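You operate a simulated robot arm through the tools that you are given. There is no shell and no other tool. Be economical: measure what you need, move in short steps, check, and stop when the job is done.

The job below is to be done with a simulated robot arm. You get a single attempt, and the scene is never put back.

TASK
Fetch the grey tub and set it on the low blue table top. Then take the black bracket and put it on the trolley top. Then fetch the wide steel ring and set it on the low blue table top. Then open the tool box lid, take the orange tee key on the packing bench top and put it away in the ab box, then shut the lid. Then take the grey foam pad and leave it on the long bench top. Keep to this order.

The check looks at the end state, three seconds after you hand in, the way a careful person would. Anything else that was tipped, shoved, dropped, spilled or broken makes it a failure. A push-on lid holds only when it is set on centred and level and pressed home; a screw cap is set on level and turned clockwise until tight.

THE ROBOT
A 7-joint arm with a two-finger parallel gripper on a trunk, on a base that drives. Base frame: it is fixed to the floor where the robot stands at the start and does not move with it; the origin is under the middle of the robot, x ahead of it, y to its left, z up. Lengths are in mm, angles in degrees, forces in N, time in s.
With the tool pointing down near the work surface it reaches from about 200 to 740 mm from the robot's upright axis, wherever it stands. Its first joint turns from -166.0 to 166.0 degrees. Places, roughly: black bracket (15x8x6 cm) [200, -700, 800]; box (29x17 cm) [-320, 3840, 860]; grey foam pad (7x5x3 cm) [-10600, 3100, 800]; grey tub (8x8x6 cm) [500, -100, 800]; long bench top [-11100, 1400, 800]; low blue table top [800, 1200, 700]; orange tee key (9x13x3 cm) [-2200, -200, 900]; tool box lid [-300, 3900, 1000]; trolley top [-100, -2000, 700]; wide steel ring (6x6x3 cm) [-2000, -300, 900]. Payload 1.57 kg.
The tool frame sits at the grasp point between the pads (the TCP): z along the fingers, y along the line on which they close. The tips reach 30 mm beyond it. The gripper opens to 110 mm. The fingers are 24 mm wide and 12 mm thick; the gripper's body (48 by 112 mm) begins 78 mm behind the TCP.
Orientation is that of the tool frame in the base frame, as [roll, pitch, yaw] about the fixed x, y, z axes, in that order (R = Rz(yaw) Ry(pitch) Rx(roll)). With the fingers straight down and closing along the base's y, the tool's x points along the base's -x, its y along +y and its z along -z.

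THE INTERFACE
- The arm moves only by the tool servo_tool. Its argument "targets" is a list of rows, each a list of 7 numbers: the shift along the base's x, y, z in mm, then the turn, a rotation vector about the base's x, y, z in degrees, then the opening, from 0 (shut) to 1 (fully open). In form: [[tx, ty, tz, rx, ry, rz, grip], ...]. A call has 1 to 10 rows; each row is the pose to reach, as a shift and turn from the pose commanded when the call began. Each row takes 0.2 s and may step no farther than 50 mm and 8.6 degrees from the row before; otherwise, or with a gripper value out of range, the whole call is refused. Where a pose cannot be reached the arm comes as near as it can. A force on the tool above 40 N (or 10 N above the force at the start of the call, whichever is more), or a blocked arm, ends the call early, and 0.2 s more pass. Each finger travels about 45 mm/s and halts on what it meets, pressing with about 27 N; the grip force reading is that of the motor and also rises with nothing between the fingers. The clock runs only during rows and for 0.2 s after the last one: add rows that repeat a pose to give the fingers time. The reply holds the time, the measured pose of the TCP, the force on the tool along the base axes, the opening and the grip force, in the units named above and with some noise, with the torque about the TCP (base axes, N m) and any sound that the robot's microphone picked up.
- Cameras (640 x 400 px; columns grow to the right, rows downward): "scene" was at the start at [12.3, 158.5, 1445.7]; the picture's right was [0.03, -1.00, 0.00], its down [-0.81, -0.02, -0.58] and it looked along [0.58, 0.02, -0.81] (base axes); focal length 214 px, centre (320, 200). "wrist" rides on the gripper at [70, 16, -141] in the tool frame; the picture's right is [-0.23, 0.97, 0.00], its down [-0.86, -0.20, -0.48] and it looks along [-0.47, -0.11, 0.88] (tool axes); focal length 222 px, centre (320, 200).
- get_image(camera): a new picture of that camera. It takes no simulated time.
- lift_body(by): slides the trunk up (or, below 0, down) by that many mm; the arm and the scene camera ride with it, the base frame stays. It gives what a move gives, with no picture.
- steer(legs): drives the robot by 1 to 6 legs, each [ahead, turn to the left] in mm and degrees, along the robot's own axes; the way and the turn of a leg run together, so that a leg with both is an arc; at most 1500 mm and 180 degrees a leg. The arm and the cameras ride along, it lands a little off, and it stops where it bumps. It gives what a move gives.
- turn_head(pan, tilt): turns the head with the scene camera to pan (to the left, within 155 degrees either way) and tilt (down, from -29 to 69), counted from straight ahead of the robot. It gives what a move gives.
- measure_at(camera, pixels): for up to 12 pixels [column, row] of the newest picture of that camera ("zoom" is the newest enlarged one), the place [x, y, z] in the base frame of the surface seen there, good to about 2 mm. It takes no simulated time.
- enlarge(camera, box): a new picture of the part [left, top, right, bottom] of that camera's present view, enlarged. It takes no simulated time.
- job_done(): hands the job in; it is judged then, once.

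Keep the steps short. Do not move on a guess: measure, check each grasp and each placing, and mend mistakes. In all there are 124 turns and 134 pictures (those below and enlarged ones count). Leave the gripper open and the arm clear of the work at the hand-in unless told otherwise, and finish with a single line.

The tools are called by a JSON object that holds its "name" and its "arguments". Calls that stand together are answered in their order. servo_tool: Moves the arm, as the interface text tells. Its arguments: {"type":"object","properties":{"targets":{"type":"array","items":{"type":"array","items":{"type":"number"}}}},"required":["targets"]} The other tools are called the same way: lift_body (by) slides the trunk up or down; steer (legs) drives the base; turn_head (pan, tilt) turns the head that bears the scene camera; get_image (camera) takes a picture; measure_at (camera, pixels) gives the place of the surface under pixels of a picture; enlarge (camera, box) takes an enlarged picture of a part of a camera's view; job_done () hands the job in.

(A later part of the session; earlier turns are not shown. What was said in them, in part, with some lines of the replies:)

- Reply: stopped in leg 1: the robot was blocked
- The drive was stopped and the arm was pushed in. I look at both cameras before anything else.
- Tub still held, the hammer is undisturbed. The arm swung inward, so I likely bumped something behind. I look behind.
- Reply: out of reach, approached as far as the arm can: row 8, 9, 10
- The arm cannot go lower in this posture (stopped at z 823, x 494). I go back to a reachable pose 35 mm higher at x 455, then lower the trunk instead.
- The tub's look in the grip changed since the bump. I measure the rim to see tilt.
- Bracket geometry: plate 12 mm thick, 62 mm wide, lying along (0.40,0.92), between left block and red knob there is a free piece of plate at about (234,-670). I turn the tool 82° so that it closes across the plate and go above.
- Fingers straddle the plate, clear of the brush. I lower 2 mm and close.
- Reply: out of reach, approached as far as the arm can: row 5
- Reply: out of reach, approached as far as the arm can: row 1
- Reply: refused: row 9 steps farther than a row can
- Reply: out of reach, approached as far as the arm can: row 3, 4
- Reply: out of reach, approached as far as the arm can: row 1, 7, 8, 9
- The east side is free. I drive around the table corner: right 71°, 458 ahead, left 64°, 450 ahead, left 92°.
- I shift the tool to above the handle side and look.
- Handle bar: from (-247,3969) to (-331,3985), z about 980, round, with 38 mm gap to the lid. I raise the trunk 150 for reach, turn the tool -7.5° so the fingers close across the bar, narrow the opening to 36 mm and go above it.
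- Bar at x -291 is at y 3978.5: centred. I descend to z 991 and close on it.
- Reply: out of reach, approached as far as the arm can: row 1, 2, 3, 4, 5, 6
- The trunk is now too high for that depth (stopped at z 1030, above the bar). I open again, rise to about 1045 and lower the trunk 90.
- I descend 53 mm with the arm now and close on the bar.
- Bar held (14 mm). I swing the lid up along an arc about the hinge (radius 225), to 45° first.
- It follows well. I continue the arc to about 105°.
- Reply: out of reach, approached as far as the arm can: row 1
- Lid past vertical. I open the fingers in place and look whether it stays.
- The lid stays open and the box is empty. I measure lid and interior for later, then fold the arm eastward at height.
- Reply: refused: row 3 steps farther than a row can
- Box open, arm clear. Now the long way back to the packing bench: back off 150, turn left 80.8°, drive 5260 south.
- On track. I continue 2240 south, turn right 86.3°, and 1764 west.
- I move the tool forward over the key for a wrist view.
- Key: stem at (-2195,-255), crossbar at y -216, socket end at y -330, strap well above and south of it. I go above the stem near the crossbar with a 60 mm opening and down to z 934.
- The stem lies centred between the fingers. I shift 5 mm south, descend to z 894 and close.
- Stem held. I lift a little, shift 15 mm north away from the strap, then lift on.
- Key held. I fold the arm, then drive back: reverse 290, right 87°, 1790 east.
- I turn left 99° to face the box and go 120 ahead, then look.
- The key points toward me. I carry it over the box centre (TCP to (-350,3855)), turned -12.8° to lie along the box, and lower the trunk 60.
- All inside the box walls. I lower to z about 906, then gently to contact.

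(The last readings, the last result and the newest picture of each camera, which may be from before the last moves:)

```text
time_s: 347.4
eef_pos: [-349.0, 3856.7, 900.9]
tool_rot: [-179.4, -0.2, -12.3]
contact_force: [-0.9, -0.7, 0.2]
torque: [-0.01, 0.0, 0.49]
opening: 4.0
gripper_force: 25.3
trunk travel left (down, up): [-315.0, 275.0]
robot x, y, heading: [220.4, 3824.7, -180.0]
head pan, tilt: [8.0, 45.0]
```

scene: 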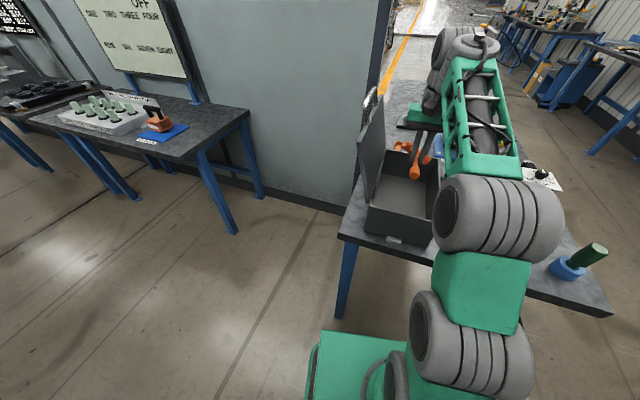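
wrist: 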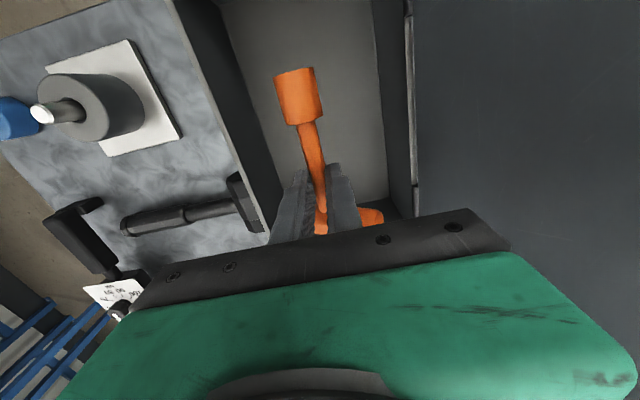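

Contact; the key slipped a little in the fingers, it rests on the floor. I open moderately and rise straight up.

{"name": "servo_tool", "arguments": {"targets": [[0, 0, 0, 0, 0, 0, 0.25], [0, 0, 0, 0, 0, 0, 0.35], [0, 0, 0, 0, 0, 0, 0.35], [0, 0, 40, 0, 0, 0, 0.35], [0, 0, 85, 0, 0, 0, 0.35], [0, 0, 130, 0, 0, 0, 0.35], [0, 0, 175, 0, 0, 0, 0.35]]}}

{"name": "get_image", "arguments": {"camera": "wrist"}}

{"name": "enlarge", "arguments": {"camera": "scene", "box": [330, 80, 470, 260]}}

```text
time_s: 349.0
eef_pos: [-349.5, 3857.6, 1078.1]
tool_rot: [-179.3, -0.3, -12.3]
contact_force: [-0.5, -0.3, 0.5]
torque: [-0.04, -0.02, -0.01]
opening: 38.7
gripper_force: 0.1
trunk travel left (down, up): [-315.0, 275.0]
robot x, y, heading: [221.0, 3822.5, -179.6]
head pan, tilt: [8.0, 45.0]
```

```text
38 pictures are left
```

wrist: 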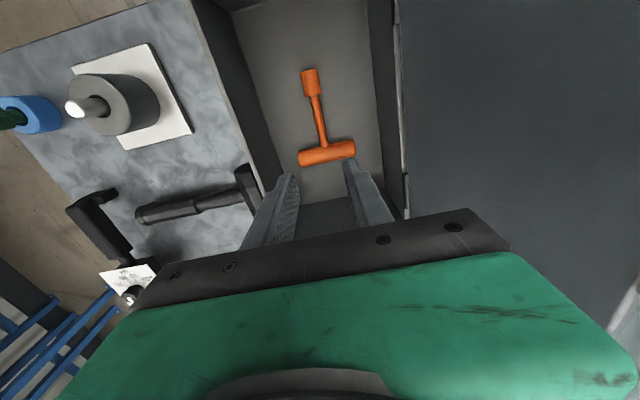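

```text
2.22 times, centred on (400, 170) of scene
```

zoom: 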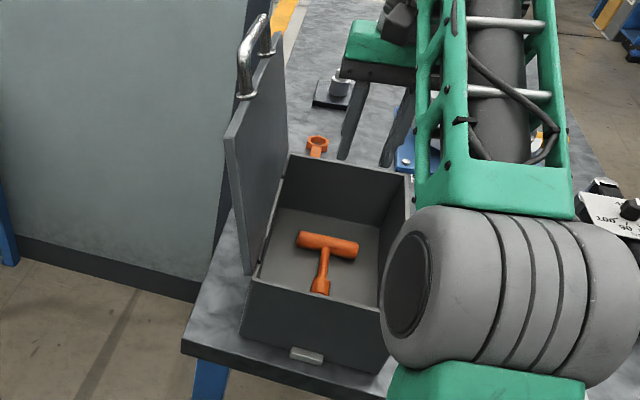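

The key lies flat in the box. Now the lid: I go back the way I left — trunk up 230, then above the handle at (-352,3697,1278).

{"name": "lift_body", "arguments": {"by": 230}}

{"name": "servo_tool", "arguments": {"targets": [[0, -40, -5, 0, 0, 0, 0.4], [-1, -80, -10, 0, 0, 0, 0.4], [-2, -120, -20, 0, 0, 0.4, 0.4], [-3, -160, -29, 0, 0, 0.7, 0.4], [-3, -160, -29, 0, 0, 0.7, 0.4]]}}

{"name": "get_image", "arguments": {"camera": "wrist"}}

```text
time_s: 351.4
eef_pos: [-349.5, 3857.6, 1308.2]
tool_rot: [-179.4, -0.2, -12.3]
contact_force: [0.0, -0.3, -0.9]
torque: [0.01, 0.02, 0.02]
opening: 38.8
gripper_force: 0.0
trunk travel left (down, up): [-545.0, 45.0]
robot x, y, heading: [219.4, 3823.1, -179.9]
head pan, tilt: [8.0, 45.0]
```

```text
time_s: 352.6
eef_pos: [-353.1, 3696.0, 1278.7]
tool_rot: [-179.3, -0.2, -11.6]
contact_force: [0.3, 0.5, -0.2]
torque: [0.02, 0.03, -0.01]
opening: 44.1
gripper_force: 0.0
trunk travel left (down, up): [-545.0, 45.0]
robot x, y, heading: [220.7, 3822.1, -179.8]
head pan, tilt: [8.0, 45.0]
```

```text
36 pictures are left
```

wrist: 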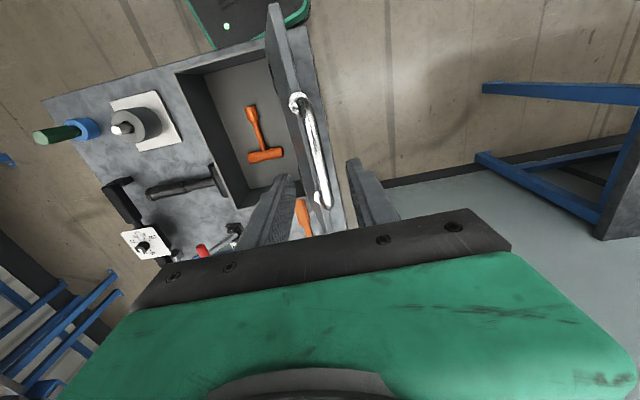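

The same view as when I left. I lower the trunk 70 and close on the bar.

{"name": "lift_body", "arguments": {"by": -70}}

{"name": "servo_tool", "arguments": {"targets": [[0, 0, 0, 0, 0, 0, 0.2], [0, 0, 0, 0, 0, 0, 0], [0, 0, 0, 0, 0, 0, 0], [0, 0, 0, 0, 0, 0, 0]]}}

{"name": "get_image", "arguments": {"camera": "wrist"}}

```text
time_s: 353.7
eef_pos: [-352.1, 3696.1, 1209.4]
tool_rot: [-179.2, -0.2, -11.6]
contact_force: [0.1, 0.2, 0.6]
torque: [0.01, 0.02, 0.0]
opening: 43.6
gripper_force: 0.0
trunk travel left (down, up): [-475.0, 115.0]
robot x, y, heading: [221.9, 3823.6, -179.8]
head pan, tilt: [8.0, 45.0]
```

```text
time_s: 354.7
eef_pos: [-351.5, 3698.7, 1208.9]
tool_rot: [-179.3, -0.3, -11.8]
contact_force: [4.0, 16.7, -1.7]
torque: [0.36, -0.16, -0.47]
opening: 13.4
gripper_force: 30.2
trunk travel left (down, up): [-475.0, 115.0]
robot x, y, heading: [219.6, 3823.5, -179.8]
head pan, tilt: [8.0, 45.0]
```

```text
35 pictures are left
```

wrist: 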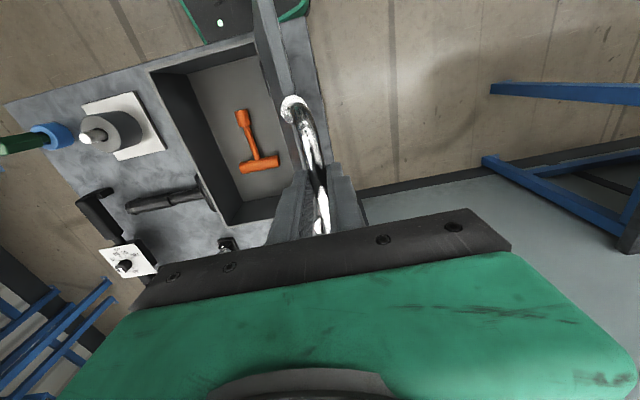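

Held. I swing the lid back along the same arc, first to 45°.

{"name": "servo_tool", "arguments": {"targets": [[4.9, 22.5, 5.3, 0, 0, 0, 0], [11.6, 52.7, 8.6, 0, 0, 0, 0], [18.3, 83.4, 7.5, 0, 0, 0, 0], [25, 113.5, 2, 0, 0, 0, 0], [31.4, 142.7, -7.7, 0, 0, 0, 0], [37.5, 170.2, -21.4, 0, 0, 0, 0], [43.1, 195.6, -39, 0, 0, 0, 0], [47.5, 215.7, -57.2, 0, 0, 0, 0]]}}

{"name": "get_image", "arguments": {"camera": "wrist"}}

```text
time_s: 356.5
eef_pos: [-306.3, 3911.6, 1150.1]
tool_rot: [-179.4, -0.2, -11.8]
contact_force: [-2.7, 6.4, 3.7]
torque: [0.05, -0.06, -0.41]
opening: 13.4
gripper_force: 30.2
trunk travel left (down, up): [-475.0, 115.0]
robot x, y, heading: [221.7, 3826.4, -180.1]
head pan, tilt: [8.0, 45.0]
```

```text
34 pictures are left
```

wrist: 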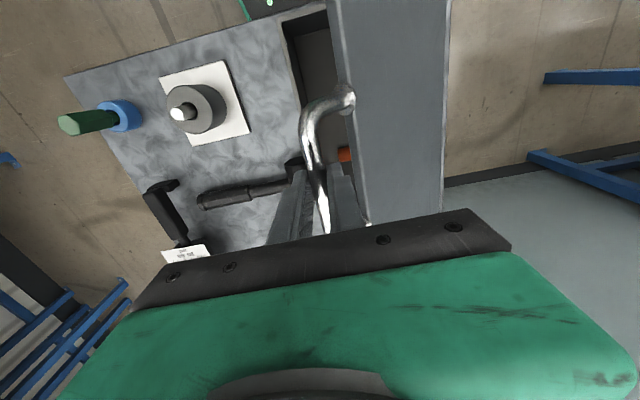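

{"name": "servo_tool", "arguments": {"targets": [[2.9, 13, -14.5, 0, 0, 0, 0], [5.4, 24.6, -30.1, 0, 0, 0, 0], [7.7, 34.9, -46.6, 0, 0, 0, 0], [9.7, 43.7, -64, 0, 0, 0, 0], [11.3, 51, -82.1, 0, 0, 0, 0], [12.5, 56.8, -100.9, 0, 0, 0, 0], [13.5, 61, -120, 0, 0, 0, 0], [14.2, 63.3, -139.5, 0, 0, 0, 0], [14.2, 64, -154, 0, 0, 0, 0]]}}

{"name": "get_image", "arguments": {"camera": "wrist"}}

```text
time_s: 358.5
eef_pos: [-291.7, 3978.1, 994.5]
tool_rot: [-179.4, -0.4, -11.9]
contact_force: [-9.5, 31.9, 1.0]
torque: [0.2, -0.55, -0.29]
opening: 13.8
gripper_force: 30.0
trunk travel left (down, up): [-475.0, 115.0]
robot x, y, heading: [219.9, 3825.1, -179.8]
head pan, tilt: [8.0, 45.0]
```

```text
33 pictures are left
```

wrist: 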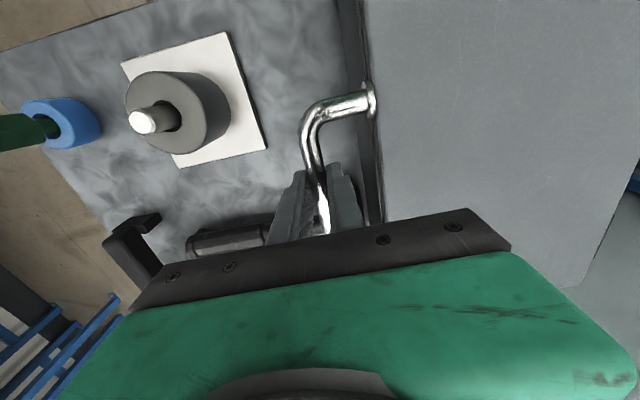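

Almost closed. I open to 36 mm; the lid drops its last few mm. Then I check its height.

{"name": "servo_tool", "arguments": {"targets": [[0, 0, 0, 0, 0, 0, 0.2], [0, 0, 0, 0, 0, 0, 0.33], [0, 0, 0, 0, 0, 0, 0.33], [0, 0, 40, 0, 0, 0, 0.33], [0, 0, 80, 0, 0, 0, 0.33], [0, 0, 120, 0, 0, 0, 0.33]]}}

{"name": "get_image", "arguments": {"camera": "wrist"}}

{"name": "measure_at", "arguments": {"camera": "wrist", "pixels": [[375, 60], [372, 110], [378, 150], [440, 60], [500, 60], [480, 140], [318, 120], [320, 150]]}}

```text
time_s: 359.9
eef_pos: [-291.7, 3975.9, 1118.0]
tool_rot: [-179.3, -0.4, -11.6]
contact_force: [0.0, -0.2, 0.4]
torque: [-0.05, -0.01, 0.03]
opening: 36.1
gripper_force: 0.1
trunk travel left (down, up): [-475.0, 115.0]
robot x, y, heading: [222.2, 3828.2, -179.8]
head pan, tilt: [8.0, 45.0]
```

```text
32 pictures are left
```

wrist: 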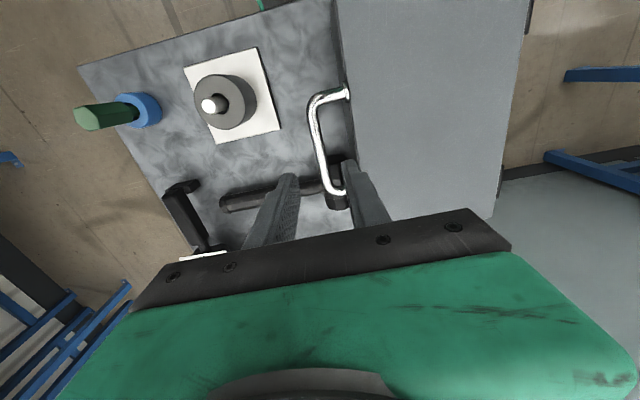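

```text
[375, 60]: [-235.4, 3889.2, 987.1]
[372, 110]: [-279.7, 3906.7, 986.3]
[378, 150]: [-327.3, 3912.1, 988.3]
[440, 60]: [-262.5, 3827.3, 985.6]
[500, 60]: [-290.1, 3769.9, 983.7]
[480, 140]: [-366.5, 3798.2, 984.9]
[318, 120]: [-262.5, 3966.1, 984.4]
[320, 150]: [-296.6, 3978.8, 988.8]
```

The north edge is perhaps 2–3 mm high. I press it down softly with closed fingers at (-298,3918).

{"name": "servo_tool", "arguments": {"targets": [[-3, -30, 0, 0, 0, 0, 0], [-6, -58, -20, 0, 0, 0, 0], [-6, -58, -60, 0, 0, 0, 0], [-6, -58, -90, 0, 0, 0, 0], [-6, -58, -98, 0, 0, 0, 0], [-6, -58, -102, 0, 0, 0, 0], [-6, -58, -105, 0, 0, 0, 0], [-6, -58, -108, 0, 0, 0, 0]]}}

```text
time_s: 361.7
eef_pos: [-295.9, 3916.9, 1012.9]
tool_rot: [-179.2, 0.1, -11.6]
contact_force: [1.7, -0.6, 22.8]
torque: [-0.25, -0.15, -0.07]
opening: 0.2
gripper_force: 20.9
trunk travel left (down, up): [-475.0, 115.0]
robot x, y, heading: [222.4, 3828.0, -179.6]
head pan, tilt: [8.0, 45.0]
```

Pressed home at z 983 with 23 N. I rise, fold the arm, and check the closed box with a picture.

{"name": "servo_tool", "arguments": {"targets": [[0, 0, 40, 0, 0, 0, 0], [0, 0, 85, 0, 0, 0, 0.3], [10, -5, 120, 0, 0, 0, 0.5], [50, -15, 120, 0, 0, 0, 0.8], [90, -30, 120, 0, 0, 4, 1], [135, -45, 120, 0, 0, 8, 1], [180, -60, 120, 0, 0, 11.6, 1]]}}

{"name": "lift_body", "arguments": {"by": -60}}

{"name": "enlarge", "arguments": {"camera": "scene", "box": [300, 60, 520, 280]}}

```text
time_s: 363.3
eef_pos: [-115.2, 3858.7, 1123.4]
tool_rot: [-179.6, -1.9, -0.1]
contact_force: [0.1, 1.1, 0.3]
torque: [-0.02, -0.03, -0.02]
opening: 110.0
gripper_force: 0.0
trunk travel left (down, up): [-475.0, 115.0]
robot x, y, heading: [220.5, 3821.7, -180.0]
head pan, tilt: [8.0, 45.0]
```

```text
time_s: 364.3
eef_pos: [-114.4, 3857.5, 1060.5]
tool_rot: [-179.7, -1.4, 0.1]
contact_force: [-0.1, -0.2, 0.6]
torque: [0.0, -0.03, -0.03]
opening: 109.9
gripper_force: 0.1
trunk travel left (down, up): [-415.0, 175.0]
robot x, y, heading: [219.4, 3821.9, -179.7]
head pan, tilt: [8.0, 45.0]
```

```text
1.82 times, centred on (410, 170) of scene
```

zoom: 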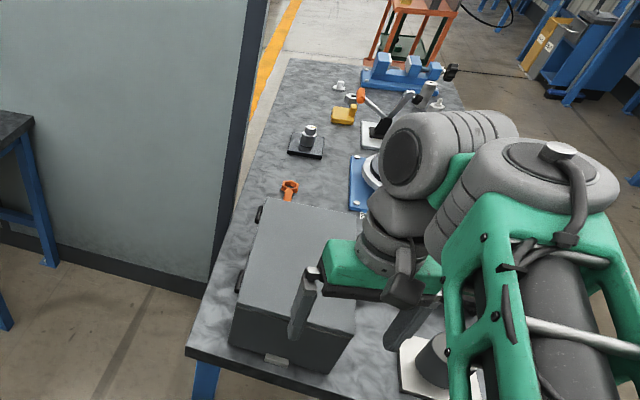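

The lid is shut. Next: the foam pad, about 10 m to the west. I look along the possible ways west, north and south of this table.

{"name": "turn_head", "arguments": {"pan": -20, "tilt": 20}}

{"name": "get_image", "arguments": {"camera": "scene"}}

{"name": "measure_at", "arguments": {"camera": "scene", "pixels": [[450, 240], [500, 220], [560, 260], [470, 200], [430, 170], [400, 160], [330, 250], [270, 160], [240, 240], [230, 210], [530, 300], [480, 260]]}}

```text
time_s: 365.2
eef_pos: [-115.1, 3858.3, 1061.5]
tool_rot: [-179.6, -1.1, 0.0]
contact_force: [-1.1, 0.2, -0.6]
torque: [-0.03, -0.02, 0.0]
opening: 109.9
gripper_force: 0.2
trunk travel left (down, up): [-415.0, 175.0]
robot x, y, heading: [219.8, 3819.4, -179.6]
head pan, tilt: [-20.0, 20.0]
```

```text
30 pictures are left
```

scene: 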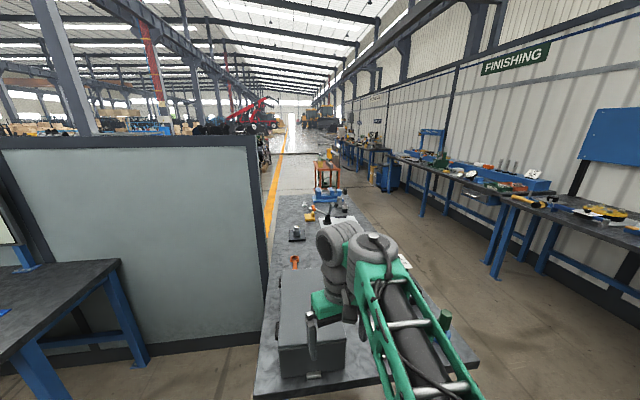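

```text
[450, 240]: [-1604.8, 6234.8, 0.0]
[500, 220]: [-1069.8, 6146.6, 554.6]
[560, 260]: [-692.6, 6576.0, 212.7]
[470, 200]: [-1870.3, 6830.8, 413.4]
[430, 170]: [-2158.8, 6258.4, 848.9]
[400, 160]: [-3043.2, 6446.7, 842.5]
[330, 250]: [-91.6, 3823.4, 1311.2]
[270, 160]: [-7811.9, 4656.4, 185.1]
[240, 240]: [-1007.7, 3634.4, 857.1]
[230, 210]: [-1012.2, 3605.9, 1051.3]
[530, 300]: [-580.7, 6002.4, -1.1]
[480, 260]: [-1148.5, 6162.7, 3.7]
```

{"name": "enlarge", "arguments": {"camera": "scene", "box": [200, 90, 420, 230]}}

{"name": "measure_at", "arguments": {"camera": "zoom", "pixels": [[370, 290], [400, 205], [520, 285], [380, 170], [330, 165], [455, 160], [250, 200], [230, 230], [430, 190], [270, 130], [200, 150], [480, 200]]}}

```text
2.86 times, centred on (310, 160) of scene
```

zoom: 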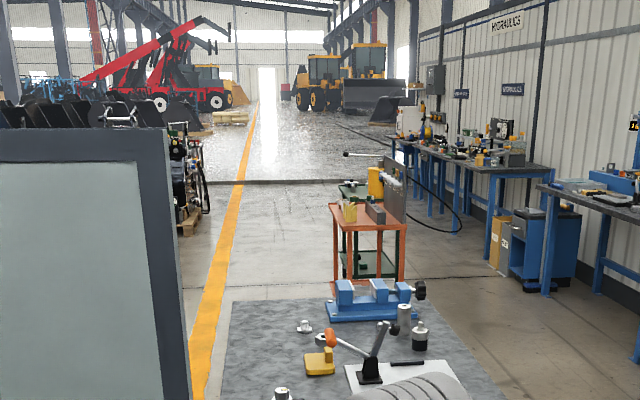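

```text
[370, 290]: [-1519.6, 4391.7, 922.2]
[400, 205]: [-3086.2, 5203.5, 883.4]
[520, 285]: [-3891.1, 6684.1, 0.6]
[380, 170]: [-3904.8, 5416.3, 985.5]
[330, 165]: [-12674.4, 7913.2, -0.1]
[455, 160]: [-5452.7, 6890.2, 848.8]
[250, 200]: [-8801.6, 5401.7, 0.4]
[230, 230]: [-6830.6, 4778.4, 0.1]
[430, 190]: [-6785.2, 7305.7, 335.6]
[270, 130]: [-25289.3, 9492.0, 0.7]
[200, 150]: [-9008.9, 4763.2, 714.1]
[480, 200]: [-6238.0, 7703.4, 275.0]
```

The north aisle is open: between this table and the back benches, then past the orange cart to the yellow line. I drive the first part: north 830, then west 2045, then turn southwest.

{"name": "steer", "arguments": {"legs": [[0, -92.4], [831, 0], [0, 80], [1500, 0], [545, 0], [0, 61.3]]}}

{"name": "turn_head", "arguments": {"pan": -40, "tilt": 20}}

{"name": "get_image", "arguments": {"camera": "scene"}}

```text
time_s: 389.6
eef_pos: [-1994.3, 4908.6, 1063.3]
tool_rot: [-179.5, -1.1, 46.8]
contact_force: [0.0, -0.3, 0.3]
torque: [-0.03, 0.02, 0.05]
opening: 110.2
gripper_force: 0.1
trunk travel left (down, up): [-415.0, 175.0]
robot x, y, heading: [-1741.9, 5130.8, -132.6]
head pan, tilt: [-20.0, 20.0]
```

```text
time_s: 390.4
eef_pos: [-1994.8, 4907.9, 1061.9]
tool_rot: [-179.6, -1.4, 46.9]
contact_force: [-0.8, -0.1, -0.7]
torque: [0.01, 0.03, -0.02]
opening: 110.1
gripper_force: 0.0
trunk travel left (down, up): [-415.0, 175.0]
robot x, y, heading: [-1738.1, 5128.4, -132.8]
head pan, tilt: [-40.0, 20.0]
```

```text
28 pictures are left
```

scene: 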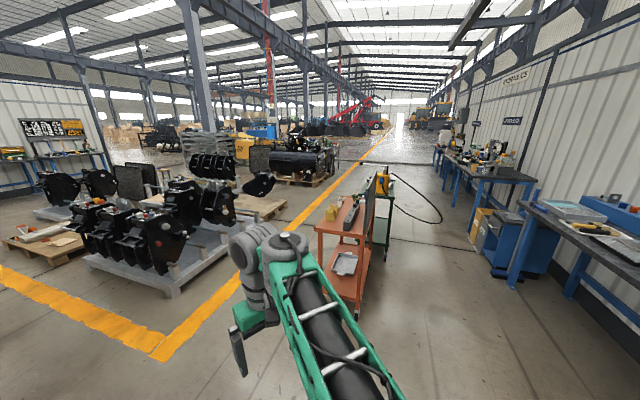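

{"name": "enlarge", "arguments": {"camera": "scene", "box": [180, 90, 420, 220]}}

{"name": "measure_at", "arguments": {"camera": "scene", "pixels": [[355, 318], [318, 275], [388, 250], [378, 180], [262, 268], [330, 190], [330, 165], [350, 165], [290, 180], [270, 130], [240, 160], [380, 150]]}}

```text
2.67 times, centred on (300, 155) of scene
```

zoom: 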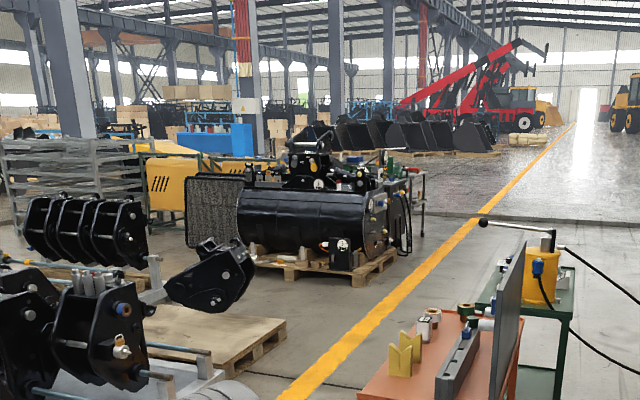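

```text
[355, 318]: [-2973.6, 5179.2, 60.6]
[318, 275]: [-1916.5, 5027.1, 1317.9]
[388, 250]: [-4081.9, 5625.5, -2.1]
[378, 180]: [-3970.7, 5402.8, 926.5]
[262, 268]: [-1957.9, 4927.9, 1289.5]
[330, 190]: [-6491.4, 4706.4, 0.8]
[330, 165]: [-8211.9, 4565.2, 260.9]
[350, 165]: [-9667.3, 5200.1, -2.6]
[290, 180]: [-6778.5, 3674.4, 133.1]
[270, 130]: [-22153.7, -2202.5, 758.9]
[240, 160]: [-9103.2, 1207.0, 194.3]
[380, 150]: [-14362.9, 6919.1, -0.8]
```

The passage left of the cart along the yellow line is free. I drive: 1166 southwest, turn right 62° to run along the line, 4×1500 west.

{"name": "steer", "arguments": {"legs": [[1166, 2], [0, -62], [1500, 0], [1500, 0], [1500, 0], [1500, 0]]}}

{"name": "turn_head", "arguments": {"pan": 50, "tilt": 18}}

{"name": "get_image", "arguments": {"camera": "scene"}}

```text
time_s: 427.2
eef_pos: [-8642.2, 5966.9, 1061.0]
tool_rot: [-179.5, -1.6, -16.1]
contact_force: [-2.0, 0.1, 0.4]
torque: [-0.02, -0.01, -0.01]
opening: 110.0
gripper_force: 0.0
trunk travel left (down, up): [-415.0, 175.0]
robot x, y, heading: [-8327.3, 5835.8, 163.9]
head pan, tilt: [-40.0, 20.0]
```

```text
time_s: 428.9
eef_pos: [-8641.5, 5967.6, 1060.3]
tool_rot: [-179.7, -1.7, -16.1]
contact_force: [-1.1, -0.5, -0.5]
torque: [0.03, 0.01, -0.01]
opening: 109.9
gripper_force: 0.0
trunk travel left (down, up): [-415.0, 175.0]
robot x, y, heading: [-8329.9, 5842.3, 164.3]
head pan, tilt: [50.0, 18.0]
```

```text
26 pictures are left
```

scene: 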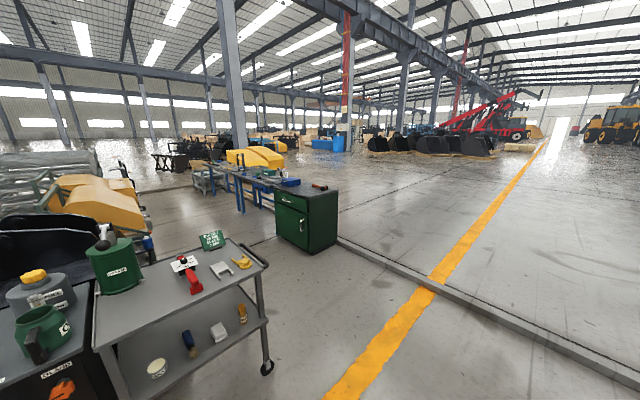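

{"name": "enlarge", "arguments": {"camera": "scene", "box": [150, 130, 370, 270]}}

{"name": "measure_at", "arguments": {"camera": "zoom", "pixels": [[500, 185], [540, 180], [440, 310], [535, 330], [360, 150], [280, 125], [230, 110], [275, 235], [150, 130], [330, 140], [385, 150], [570, 320]]}}

{"name": "measure_at", "arguments": {"camera": "scene", "pixels": [[265, 245], [345, 250], [430, 290], [268, 370], [190, 220], [350, 230], [410, 275], [260, 262]]}}

```text
2.86 times, centred on (260, 200) of scene
```

zoom: 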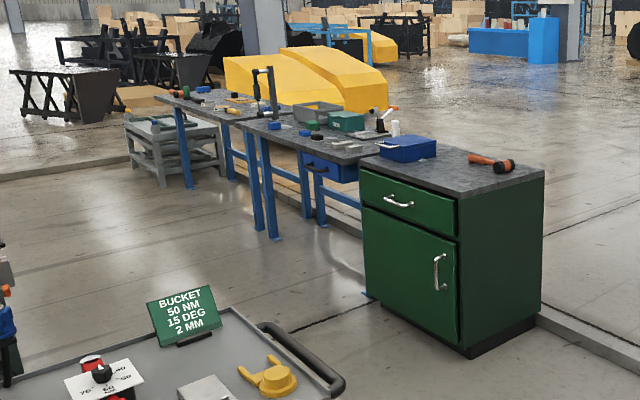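

```text
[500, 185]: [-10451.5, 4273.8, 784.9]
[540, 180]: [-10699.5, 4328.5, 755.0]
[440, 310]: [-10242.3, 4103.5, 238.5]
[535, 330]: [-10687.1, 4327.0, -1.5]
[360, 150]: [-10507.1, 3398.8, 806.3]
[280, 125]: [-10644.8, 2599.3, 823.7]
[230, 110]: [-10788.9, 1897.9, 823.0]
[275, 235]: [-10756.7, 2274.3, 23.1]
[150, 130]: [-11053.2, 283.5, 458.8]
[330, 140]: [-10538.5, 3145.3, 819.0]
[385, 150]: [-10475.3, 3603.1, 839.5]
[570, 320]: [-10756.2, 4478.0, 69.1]
```

```text
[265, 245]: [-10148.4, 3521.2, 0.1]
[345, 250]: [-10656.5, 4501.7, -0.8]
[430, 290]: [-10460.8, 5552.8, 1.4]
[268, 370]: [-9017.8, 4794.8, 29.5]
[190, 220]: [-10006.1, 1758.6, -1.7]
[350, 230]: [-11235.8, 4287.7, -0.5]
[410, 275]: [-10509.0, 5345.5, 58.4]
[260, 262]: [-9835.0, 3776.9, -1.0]
```

The pad's bench stands in a row at x about -10500; its east side is open floor. I drive 1600 southwest past the trolley, turn left 61°, then 1950 south alongside the benches.

{"name": "steer", "arguments": {"legs": [[0, 43.3], [1500, 0], [102, 0], [0, 60.9], [1500, 0], [451, 0]]}}

{"name": "turn_head", "arguments": {"pan": -80, "tilt": 35}}

{"name": "get_image", "arguments": {"camera": "scene"}}

```text
time_s: 451.5
eef_pos: [-9812.5, 2749.5, 1059.2]
tool_rot: [-179.7, -1.8, 90.2]
contact_force: [-0.3, 0.9, 0.0]
torque: [-0.01, 0.0, 0.04]
opening: 110.2
gripper_force: 0.1
trunk travel left (down, up): [-415.0, 175.0]
robot x, y, heading: [-9779.1, 3085.2, -89.9]
head pan, tilt: [50.0, 18.0]
```

```text
time_s: 453.6
eef_pos: [-9812.3, 2749.3, 1058.9]
tool_rot: [-179.8, -1.9, 90.3]
contact_force: [0.4, -0.2, -0.7]
torque: [0.0, 0.01, 0.01]
opening: 110.4
gripper_force: 0.1
trunk travel left (down, up): [-415.0, 175.0]
robot x, y, heading: [-9782.6, 3089.1, -89.7]
head pan, tilt: [-80.0, 35.0]
```

```text
24 pictures are left
```

scene: 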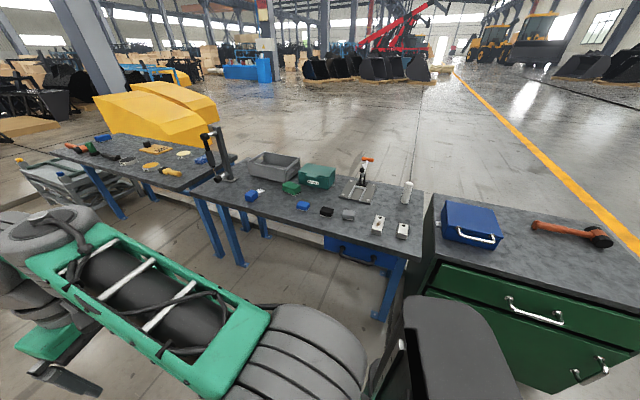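

{"name": "enlarge", "arguments": {"camera": "scene", "box": [190, 150, 430, 280]}}

{"name": "measure_at", "arguments": {"camera": "zoom", "pixels": [[424, 172], [437, 182], [410, 182], [424, 185], [365, 165], [500, 205], [440, 110], [150, 120], [600, 280], [560, 285], [470, 250], [365, 225]]}}

{"name": "measure_at", "arguments": {"camera": "scene", "pixels": [[65, 148], [160, 185], [230, 160], [130, 165], [100, 150], [205, 185], [150, 165], [185, 140], [380, 318], [410, 258], [240, 262], [122, 215]]}}

```text
2.67 times, centred on (310, 215) of scene
```

zoom: 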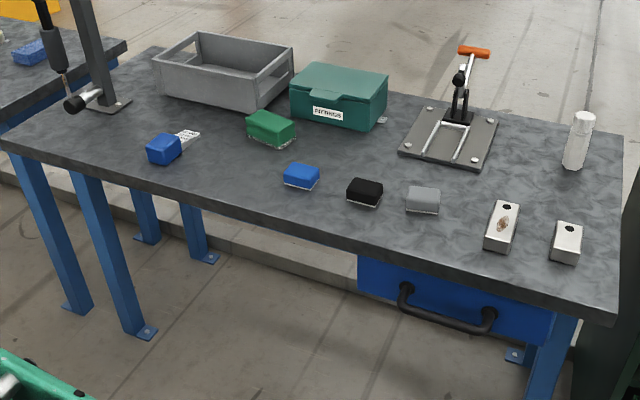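

```text
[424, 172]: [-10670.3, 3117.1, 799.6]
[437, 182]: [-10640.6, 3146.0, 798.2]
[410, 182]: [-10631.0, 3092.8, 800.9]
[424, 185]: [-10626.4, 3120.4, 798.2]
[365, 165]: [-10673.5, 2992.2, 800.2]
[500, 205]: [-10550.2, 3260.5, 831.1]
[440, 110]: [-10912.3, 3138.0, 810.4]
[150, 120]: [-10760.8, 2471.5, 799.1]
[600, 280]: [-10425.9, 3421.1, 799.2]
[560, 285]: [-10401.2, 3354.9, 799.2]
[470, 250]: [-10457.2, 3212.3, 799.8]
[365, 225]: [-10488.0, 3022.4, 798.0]
```

```text
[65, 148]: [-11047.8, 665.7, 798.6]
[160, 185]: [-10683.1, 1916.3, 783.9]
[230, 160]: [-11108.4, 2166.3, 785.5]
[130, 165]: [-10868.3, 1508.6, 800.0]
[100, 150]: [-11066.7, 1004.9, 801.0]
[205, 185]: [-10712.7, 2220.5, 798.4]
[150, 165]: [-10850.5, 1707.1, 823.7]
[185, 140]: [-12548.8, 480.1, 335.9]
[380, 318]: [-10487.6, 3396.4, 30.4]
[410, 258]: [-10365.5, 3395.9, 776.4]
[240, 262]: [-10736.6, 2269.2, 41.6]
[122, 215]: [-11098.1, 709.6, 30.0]
```

The grey pad lies at about (-10610,3118) on the near bench. I turn right 78.6°, drive 375, turn right 20° to face it.

{"name": "steer", "arguments": {"legs": [[0, -78.6], [375, 0], [0, -20]]}}

{"name": "get_image", "arguments": {"camera": "wrist"}}

```text
time_s: 460.4
eef_pos: [-10473.4, 3083.7, 1059.0]
tool_rot: [-179.7, -2.0, -7.7]
contact_force: [-0.3, -0.3, -0.5]
torque: [-0.03, 0.03, 0.0]
opening: 110.0
gripper_force: 0.1
trunk travel left (down, up): [-415.0, 175.0]
robot x, y, heading: [-10142.3, 3005.8, 172.7]
head pan, tilt: [-80.0, 35.0]
```

```text
22 pictures are left
```

wrist: 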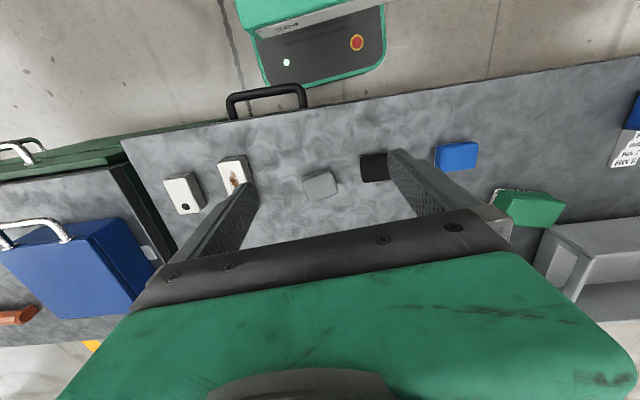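

The grey pad is at wrist (320,186). I enlarge and measure it.

{"name": "enlarge", "arguments": {"camera": "wrist", "box": [290, 160, 350, 210]}}

{"name": "measure_at", "arguments": {"camera": "wrist", "pixels": [[303, 177], [331, 172], [337, 192], [310, 199], [320, 186], [345, 195], [363, 165], [244, 175]]}}

```text
8.00 times, centred on (320, 185) of wrist
```

zoom: 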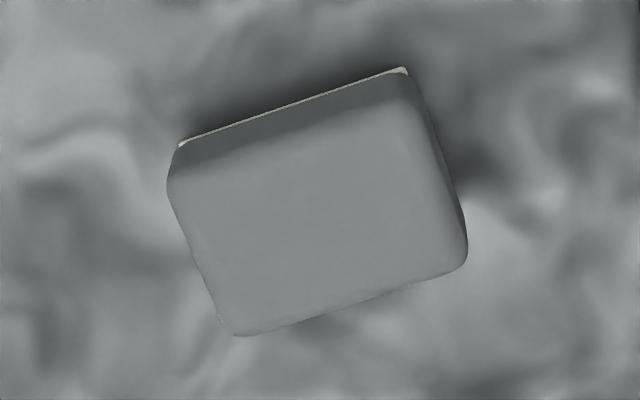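

```text
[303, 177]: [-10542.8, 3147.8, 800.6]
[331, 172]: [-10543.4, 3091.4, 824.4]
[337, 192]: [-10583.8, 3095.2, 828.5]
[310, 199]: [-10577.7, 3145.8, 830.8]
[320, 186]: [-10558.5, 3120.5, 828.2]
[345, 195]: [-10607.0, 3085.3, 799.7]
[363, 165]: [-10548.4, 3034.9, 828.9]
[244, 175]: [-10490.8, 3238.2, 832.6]
```

{"name": "measure_at", "arguments": {"camera": "zoom", "pixels": [[182, 200], [410, 115], [458, 258], [240, 325], [318, 215], [205, 270], [435, 190], [345, 292], [295, 145]]}}

```text
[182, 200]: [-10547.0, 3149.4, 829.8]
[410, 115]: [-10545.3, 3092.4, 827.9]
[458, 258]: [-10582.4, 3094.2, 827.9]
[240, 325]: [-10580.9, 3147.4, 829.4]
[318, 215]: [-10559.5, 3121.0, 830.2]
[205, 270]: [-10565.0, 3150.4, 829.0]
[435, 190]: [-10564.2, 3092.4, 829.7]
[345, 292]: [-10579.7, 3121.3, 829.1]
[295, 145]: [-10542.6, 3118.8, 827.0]
```

Pad: centre (-10563,3121), top z 830, about 50×65 mm, axis-aligned. I align the tool (yaw +7.7°), go above with 95 mm opening, down to z 900.

{"name": "servo_tool", "arguments": {"targets": [[-30, 12, 0, 0, 1, 4, 0.86], [-60, 25, 0, 0.2, 2, 7.7, 0.86], [-90, 37.5, 0, 0.2, 2, 7.7, 0.86], [-90, 37.5, -45, 0.2, 2, 7.7, 0.86], [-90, 37.5, -90, 0.2, 2, 7.7, 0.86], [-90, 37.5, -130, 0.2, 2, 7.7, 0.86], [-90, 37.5, -160, 0.2, 2, 7.7, 0.86], [-90, 37.5, -160, 0.2, 2, 7.7, 0.86]]}}

{"name": "get_image", "arguments": {"camera": "wrist"}}

```text
time_s: 462.2
eef_pos: [-10601.7, 3113.3, 950.3]
tool_rot: [177.4, -0.8, 0.0]
contact_force: [0.2, 0.4, 0.4]
torque: [0.02, -0.01, 0.01]
opening: 94.7
gripper_force: 0.0
out of reach, approached as far as the arm can: row 5, 6, 7, 8
trunk travel left (down, up): [-415.0, 175.0]
robot x, y, heading: [-10142.6, 3005.0, 172.8]
head pan, tilt: [-80.0, 35.0]
```

```text
20 pictures are left
```

wrist: 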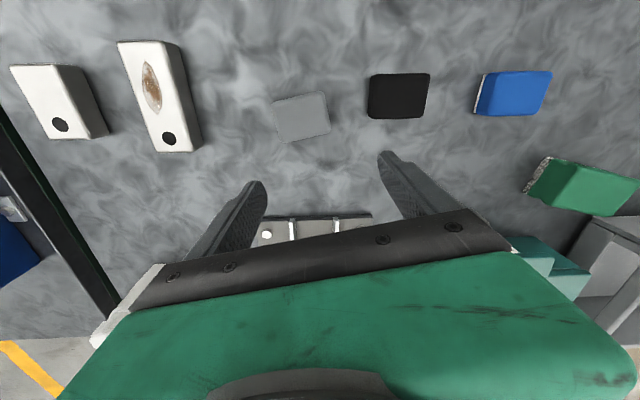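

The arm is at its low limit for this trunk height. I go to (-10563,3121) a bit higher with the tool straight, then lower the trunk 130.

{"name": "servo_tool", "arguments": {"targets": [[15, 3, 35, 1.5, 0.4, 0, 0.86], [38, 7.5, 50, 2.6, 0.8, 0, 0.86], [38, 7.5, 50, 2.6, 0.8, 0, 0.86]]}}

{"name": "lift_body", "arguments": {"by": -125}}

{"name": "get_image", "arguments": {"camera": "wrist"}}

```text
time_s: 463.0
eef_pos: [-10547.1, 3118.3, 991.1]
tool_rot: [-179.2, 0.3, 0.1]
contact_force: [-0.4, 0.1, -0.6]
torque: [0.02, 0.0, 0.0]
opening: 94.4
gripper_force: 0.1
out of reach, approached as far as the arm can: row 1, 2, 3
trunk travel left (down, up): [-415.0, 175.0]
robot x, y, heading: [-10143.0, 3002.9, 172.6]
head pan, tilt: [-80.0, 35.0]
```

```text
time_s: 464.5
eef_pos: [-10548.8, 3118.6, 865.6]
tool_rot: [-179.1, 0.4, 0.1]
contact_force: [0.0, -0.6, -0.4]
torque: [-0.02, -0.02, -0.02]
opening: 94.5
gripper_force: 0.1
trunk travel left (down, up): [-290.0, 300.0]
robot x, y, heading: [-10144.6, 3000.2, 172.4]
head pan, tilt: [-80.0, 35.0]
```

```text
19 pictures are left
```

wrist: 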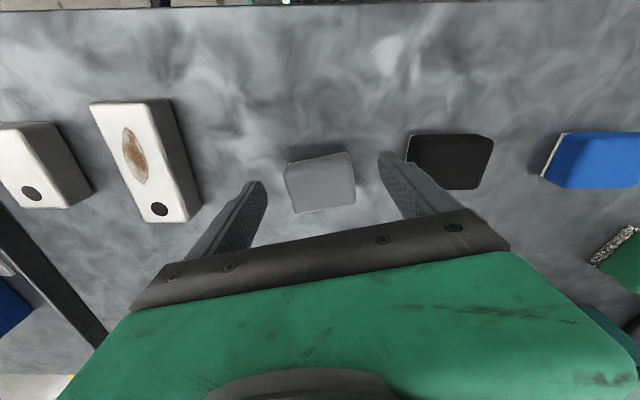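

I shift -14 in x, descend to z 836 and close on the pad.

{"name": "servo_tool", "arguments": {"targets": [[-14, 2.5, 0, 0, 0, 0, 0.86], [-14, 2.5, -15, 0, 0, 0, 0.86], [-14, 2.5, -30, 0, 0, 0, 0.86], [-14, 2.5, -30, 0, 0, 0, 0.6], [-14, 2.5, -30, 0, 0, 0, 0.4], [-14, 2.5, -30, 0, 0, 0, 0.35], [-14, 2.5, -30, 0, 0, 0, 0.35]]}}

{"name": "get_image", "arguments": {"camera": "wrist"}}

```text
time_s: 466.1
eef_pos: [-10568.2, 3121.9, 851.4]
tool_rot: [-179.3, 0.3, 0.1]
contact_force: [-0.2, 0.1, -0.3]
torque: [0.02, 0.04, 0.02]
opening: 60.8
gripper_force: 27.2
out of reach, approached as far as the arm can: row 3, 4, 5, 6, 7
trunk travel left (down, up): [-290.0, 300.0]
robot x, y, heading: [-10147.3, 3003.8, 172.6]
head pan, tilt: [-80.0, 35.0]
```

```text
18 pictures are left
```

wrist: 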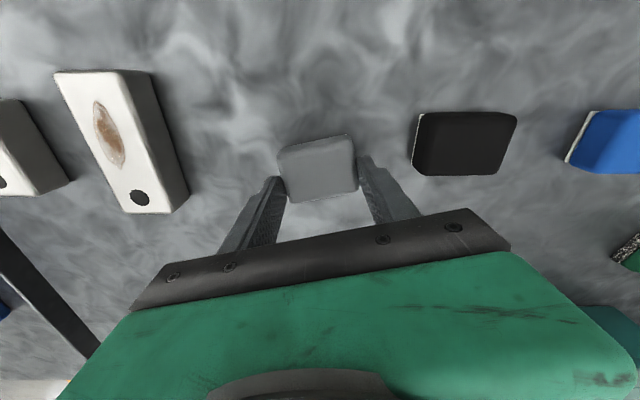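

The grip is only on the top 9 mm. I open, lower the trunk 13 mm, and close again for a deeper grip.

{"name": "servo_tool", "arguments": {"targets": [[0, 0, 0, 0, 0, 0, 0.6], [0, 0, 0, 0, 0, 0, 0.86], [0, 0, 0, 0, 0, 0, 0.86]]}}

{"name": "lift_body", "arguments": {"by": -14}}

{"name": "servo_tool", "arguments": {"targets": [[0, 0, 0, 0, 0, 0, 0.6], [0, 0, 0, 0, 0, 0, 0.4], [0, 0, 0, 0, 0, 0, 0.35], [0, 0, 0, 0, 0, 0, 0.35]]}}

```text
time_s: 466.9
eef_pos: [-10567.2, 3122.5, 851.6]
tool_rot: [-179.2, 0.2, 0.1]
contact_force: [-0.6, 0.7, -0.1]
torque: [-0.01, 0.02, -0.01]
opening: 94.5
gripper_force: 0.1
trunk travel left (down, up): [-290.0, 300.0]
robot x, y, heading: [-10143.3, 3004.1, 172.6]
head pan, tilt: [-80.0, 35.0]
```

```text
time_s: 467.5
eef_pos: [-10567.6, 3122.4, 838.2]
tool_rot: [-179.3, 0.2, 0.1]
contact_force: [0.3, 0.7, 0.6]
torque: [0.0, -0.01, -0.01]
opening: 94.5
gripper_force: 0.0
trunk travel left (down, up): [-276.0, 314.0]
robot x, y, heading: [-10142.6, 3005.7, 172.5]
head pan, tilt: [-80.0, 35.0]
```

```text
time_s: 468.5
eef_pos: [-10568.3, 3123.0, 837.9]
tool_rot: [-179.3, 0.2, 0.1]
contact_force: [-0.2, -0.3, 0.0]
torque: [-0.03, 0.01, 0.0]
opening: 60.9
gripper_force: 27.0
trunk travel left (down, up): [-276.0, 314.0]
robot x, y, heading: [-10143.3, 3005.3, 172.6]
head pan, tilt: [-80.0, 35.0]
```

Gripped deeper. I lift by the trunk 180, then fold the arm, and look at pad and long bench.

{"name": "lift_body", "arguments": {"by": 180}}

{"name": "servo_tool", "arguments": {"targets": [[35, -20, 20, 0, 0, 0, 0.35], [70, -45, 40, 0, 0, 0, 0.35], [100, -70, 50, 0, 0, 0, 0.35]]}}

{"name": "turn_head", "arguments": {"pan": 45, "tilt": 35}}

{"name": "get_image", "arguments": {"camera": "scene"}}

{"name": "get_image", "arguments": {"camera": "wrist"}}

```text
time_s: 470.5
eef_pos: [-10567.6, 3121.1, 1016.0]
tool_rot: [-179.4, 0.3, 0.0]
contact_force: [0.1, 0.5, -0.6]
torque: [-0.02, 0.0, 0.01]
opening: 60.6
gripper_force: 27.6
trunk travel left (down, up): [-456.0, 134.0]
robot x, y, heading: [-10142.5, 3006.5, 172.6]
head pan, tilt: [-80.0, 35.0]
```

```text
time_s: 471.4
eef_pos: [-10469.9, 3058.5, 1009.9]
tool_rot: [175.9, -10.5, -0.4]
contact_force: [-0.7, 0.3, -0.6]
torque: [-0.02, -0.03, 0.01]
opening: 60.7
gripper_force: 27.3
trunk travel left (down, up): [-456.0, 134.0]
robot x, y, heading: [-10145.8, 3005.4, 172.7]
head pan, tilt: [-80.0, 35.0]
stopped in row 3: the arm was blocked; the commanded pose is now the measured one
```

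```text
time_s: 473.4
eef_pos: [-10468.9, 3059.4, 1014.7]
tool_rot: [176.0, -10.2, -0.3]
contact_force: [0.0, 0.8, 0.3]
torque: [0.02, 0.01, -0.05]
opening: 60.7
gripper_force: 27.2
trunk travel left (down, up): [-456.0, 134.0]
robot x, y, heading: [-10144.3, 3004.8, 172.6]
head pan, tilt: [45.0, 35.0]
```

```text
17 pictures are left
```

scene: 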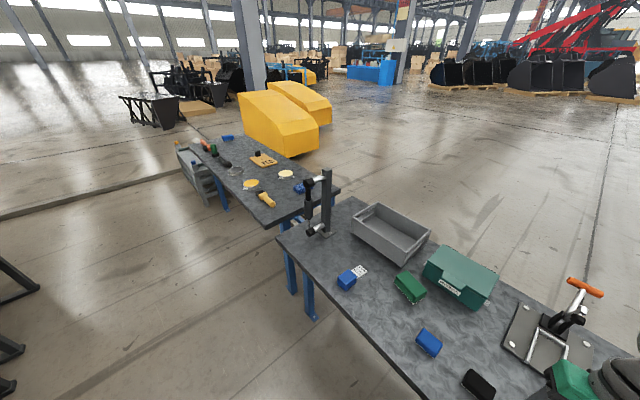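

```text
16 pictures are left
```

wrist: 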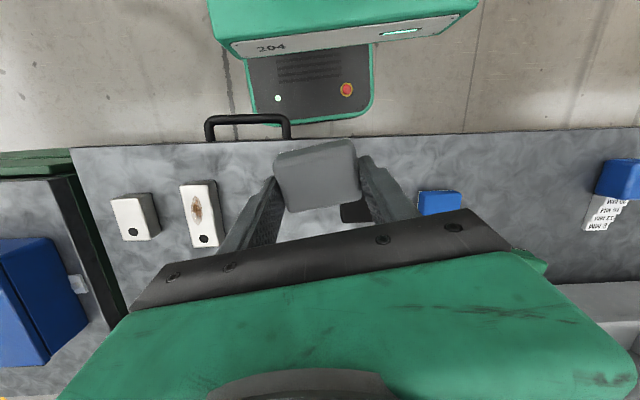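

Pad held; the arm was folded too low and jammed against itself. I straighten the tool while going up and slightly outward.

{"name": "servo_tool", "arguments": {"targets": [[-10, 2, 25, 1, 2.5, 0, 0.35], [-20, 4, 50, 2, 5, 0, 0.35], [-25, 4, 80, 3, 7.7, 0, 0.35], [-25, 4, 110, 4, 10.2, 0, 0.35], [-20, 2, 130, 4, 10.2, 0, 0.35]]}}

{"name": "enlarge", "arguments": {"camera": "scene", "box": [160, 120, 360, 250]}}

{"name": "measure_at", "arguments": {"camera": "zoom", "pixels": [[350, 335], [565, 225], [290, 260], [340, 285], [400, 250], [250, 180], [230, 150], [435, 280], [450, 230], [330, 250], [180, 90], [370, 190]]}}

```text
time_s: 474.6
eef_pos: [-10487.7, 3063.9, 1143.7]
tool_rot: [179.9, 0.1, -0.7]
contact_force: [-0.1, 0.1, -0.4]
torque: [0.02, -0.04, 0.03]
opening: 60.6
gripper_force: 27.4
trunk travel left (down, up): [-456.0, 134.0]
robot x, y, heading: [-10145.0, 3009.6, 172.4]
head pan, tilt: [45.0, 35.0]
```

```text
3.08 times, centred on (260, 185) of scene
```

zoom: 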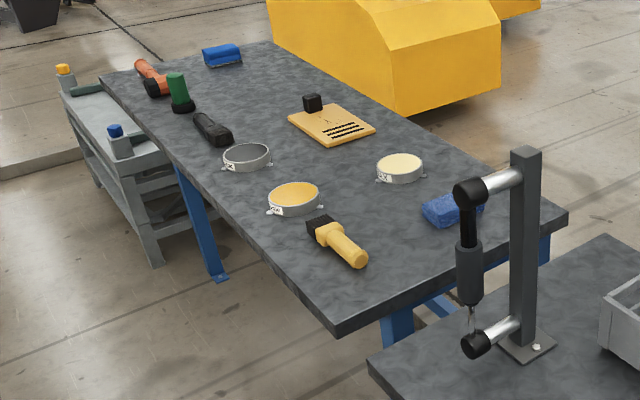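

```text
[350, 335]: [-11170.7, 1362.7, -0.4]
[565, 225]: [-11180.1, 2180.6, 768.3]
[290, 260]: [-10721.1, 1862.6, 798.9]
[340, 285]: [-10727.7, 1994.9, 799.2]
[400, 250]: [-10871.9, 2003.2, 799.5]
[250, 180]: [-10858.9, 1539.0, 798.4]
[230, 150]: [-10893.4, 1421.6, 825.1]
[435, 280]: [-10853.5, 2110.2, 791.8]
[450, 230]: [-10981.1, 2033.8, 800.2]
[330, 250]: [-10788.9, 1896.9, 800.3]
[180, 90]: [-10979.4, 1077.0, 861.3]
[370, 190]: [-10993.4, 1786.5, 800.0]
```

The long bench has a free spot at about (-10850,2020), clear of brush and blue pad. I turn left 85.4°, drive 1118, turn right 86°.

{"name": "steer", "arguments": {"legs": [[0, 85.4], [1118, 0], [0, -86]]}}

{"name": "get_image", "arguments": {"camera": "wrist"}}

{"name": "measure_at", "arguments": {"camera": "wrist", "pixels": [[450, 200], [500, 200], [250, 130], [280, 120], [400, 120], [230, 170], [420, 150], [300, 100], [200, 150], [360, 130], [180, 100], [520, 150]]}}

```text
time_s: 487.5
eef_pos: [-10752.4, 1952.7, 1146.3]
tool_rot: [179.9, 0.1, 0.7]
contact_force: [-0.1, -0.4, -0.2]
torque: [0.0, 0.01, -0.01]
opening: 61.0
gripper_force: 27.5
trunk travel left (down, up): [-456.0, 134.0]
robot x, y, heading: [-10401.1, 1903.1, 174.4]
head pan, tilt: [45.0, 35.0]
```

```text
14 pictures are left
```

wrist: 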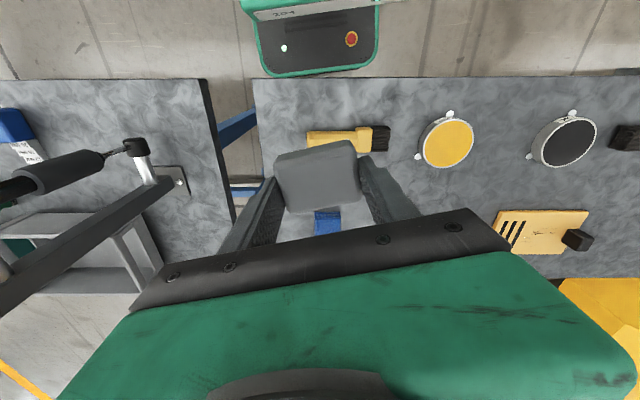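

```text
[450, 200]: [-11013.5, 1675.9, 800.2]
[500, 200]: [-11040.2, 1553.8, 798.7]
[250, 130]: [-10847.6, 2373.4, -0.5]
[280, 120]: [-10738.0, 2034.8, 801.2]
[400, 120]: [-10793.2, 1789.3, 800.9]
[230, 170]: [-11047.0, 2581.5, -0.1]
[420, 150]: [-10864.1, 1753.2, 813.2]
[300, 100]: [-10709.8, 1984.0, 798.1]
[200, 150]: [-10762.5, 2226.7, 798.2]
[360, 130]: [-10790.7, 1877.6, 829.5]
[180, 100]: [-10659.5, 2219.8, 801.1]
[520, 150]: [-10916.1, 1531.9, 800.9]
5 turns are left
```

Few turns are left. I carry the pad over the free spot (-10870,2030), go down to z 1030, then lower the trunk 178 to just above the bench.

{"name": "servo_tool", "arguments": {"targets": [[-30, 19, 0, 0, 0, 0, 0.35], [-60, 38, -15, 0, 0, 0, 0.35], [-90, 58, -45, 0, 0, 0, 0.35], [-118, 77, -75, 0, 0, 0, 0.35], [-118, 77, -116, 0, 0, 0, 0.35], [-118, 77, -116, 0, 0, 0, 0.35]]}}

{"name": "lift_body", "arguments": {"by": -178}}

{"name": "get_image", "arguments": {"camera": "wrist"}}

{"name": "measure_at", "arguments": {"camera": "wrist", "pixels": [[320, 175], [300, 165], [345, 190], [230, 120], [420, 160], [270, 110]]}}

```text
time_s: 488.9
eef_pos: [-10869.3, 2028.8, 1029.9]
tool_rot: [179.9, 0.2, 0.7]
contact_force: [0.7, -0.6, 0.0]
torque: [0.0, 0.02, 0.01]
opening: 60.8
gripper_force: 27.0
trunk travel left (down, up): [-456.0, 134.0]
robot x, y, heading: [-10407.0, 1906.1, 174.1]
head pan, tilt: [45.0, 35.0]
```

```text
time_s: 490.9
eef_pos: [-10870.5, 2028.5, 850.5]
tool_rot: [-179.9, 0.0, 0.7]
contact_force: [0.2, -0.9, 0.3]
torque: [-0.01, 0.02, -0.02]
opening: 60.9
gripper_force: 27.3
trunk travel left (down, up): [-278.0, 312.0]
robot x, y, heading: [-10405.1, 1902.6, 173.9]
head pan, tilt: [45.0, 35.0]
```

```text
13 pictures are left
```

wrist: 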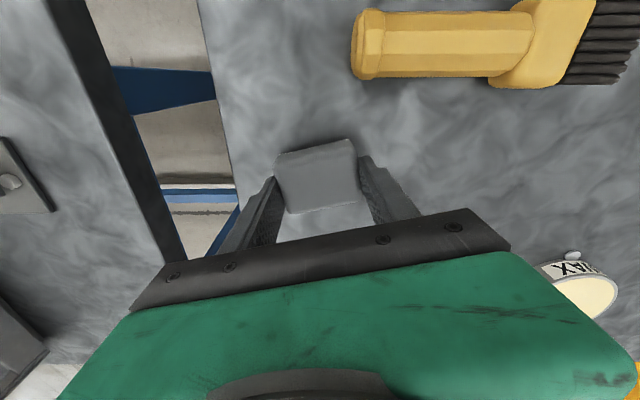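

```text
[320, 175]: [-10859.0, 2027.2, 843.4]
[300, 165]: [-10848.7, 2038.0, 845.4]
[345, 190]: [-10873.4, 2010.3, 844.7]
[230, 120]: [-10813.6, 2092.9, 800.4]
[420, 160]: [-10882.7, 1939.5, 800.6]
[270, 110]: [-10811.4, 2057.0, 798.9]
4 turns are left
```

Pad top is at 844, so its bottom is about 14 mm above the bench; the spot is free. I lower 13 mm, then open, rise by the trunk, and look.

{"name": "lift_body", "arguments": {"by": -13.5}}

{"name": "servo_tool", "arguments": {"targets": [[0, 0, 0, 0, 0, 0, 0.6], [0, 0, 0, 0, 0, 0, 0.75], [0, 0, 0, 0, 0, 0, 0.75], [0, 0, 0, 0, 0, 0, 0.75]]}}

{"name": "lift_body", "arguments": {"by": 180}}

{"name": "get_image", "arguments": {"camera": "wrist"}}

```text
time_s: 491.5
eef_pos: [-10868.9, 2029.1, 837.5]
tool_rot: [-179.9, 0.2, 0.8]
contact_force: [0.2, 0.5, -0.1]
torque: [-0.01, -0.02, 0.03]
opening: 61.0
gripper_force: 27.2
trunk travel left (down, up): [-264.0, 325.0]
robot x, y, heading: [-10408.8, 1903.3, 174.0]
head pan, tilt: [45.0, 35.0]
```

```text
time_s: 492.5
eef_pos: [-10870.2, 2028.5, 838.2]
tool_rot: [-180.0, 0.1, 0.7]
contact_force: [1.0, -0.2, 0.6]
torque: [-0.03, -0.02, -0.01]
opening: 82.3
gripper_force: 0.1
trunk travel left (down, up): [-264.0, 325.0]
robot x, y, heading: [-10405.7, 1901.6, 174.4]
head pan, tilt: [45.0, 35.0]
```

```text
time_s: 494.5
eef_pos: [-10868.2, 2028.4, 1018.1]
tool_rot: [-180.0, 0.1, 0.7]
contact_force: [0.0, -0.7, -0.2]
torque: [0.01, -0.01, 0.01]
opening: 82.5
gripper_force: 0.0
trunk travel left (down, up): [-444.0, 145.0]
robot x, y, heading: [-10402.6, 1907.0, 173.6]
head pan, tilt: [45.0, 35.0]
```

```text
12 pictures are left
3 turns are left
```

wrist: 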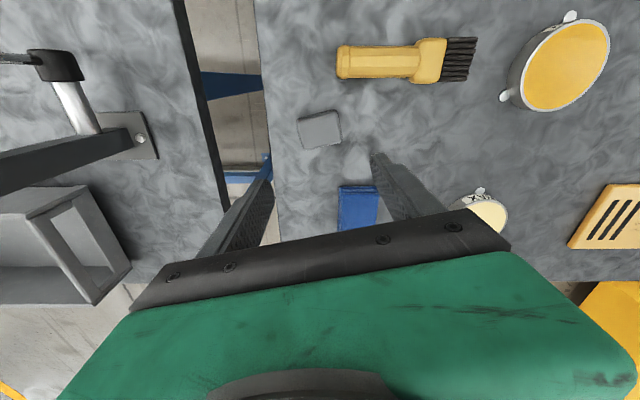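

The grey pad lies flat on the long bench at wrist (320,130), clear of everything. I open the gripper fully at this height, then hand in.

{"name": "servo_tool", "arguments": {"targets": [[0, 0, 20, 0, 0, 0, 1], [0, 0, 50, 0, 0, 0, 1], [0, 0, 80, 0, 0, 0, 1]]}}

```text
time_s: 495.3
eef_pos: [-10869.9, 2030.6, 1097.6]
tool_rot: [179.9, 0.0, 0.7]
contact_force: [-0.2, 0.8, 0.2]
torque: [0.0, 0.01, 0.0]
opening: 109.9
gripper_force: 0.1
trunk travel left (down, up): [-444.0, 145.0]
robot x, y, heading: [-10407.5, 1902.9, 174.1]
head pan, tilt: [45.0, 35.0]
2 turns are left
```

Gripper open, arm clear at z 1098; I hand the job in.

{"name": "job_done", "arguments": {}}

```text
The job is handed in.
```

All five steps were done in the order given: grey tub and steel ring on the low blue table, black bracket on the trolley, tee key in the tool box with the lid shut, and grey foam pad on the long bench.
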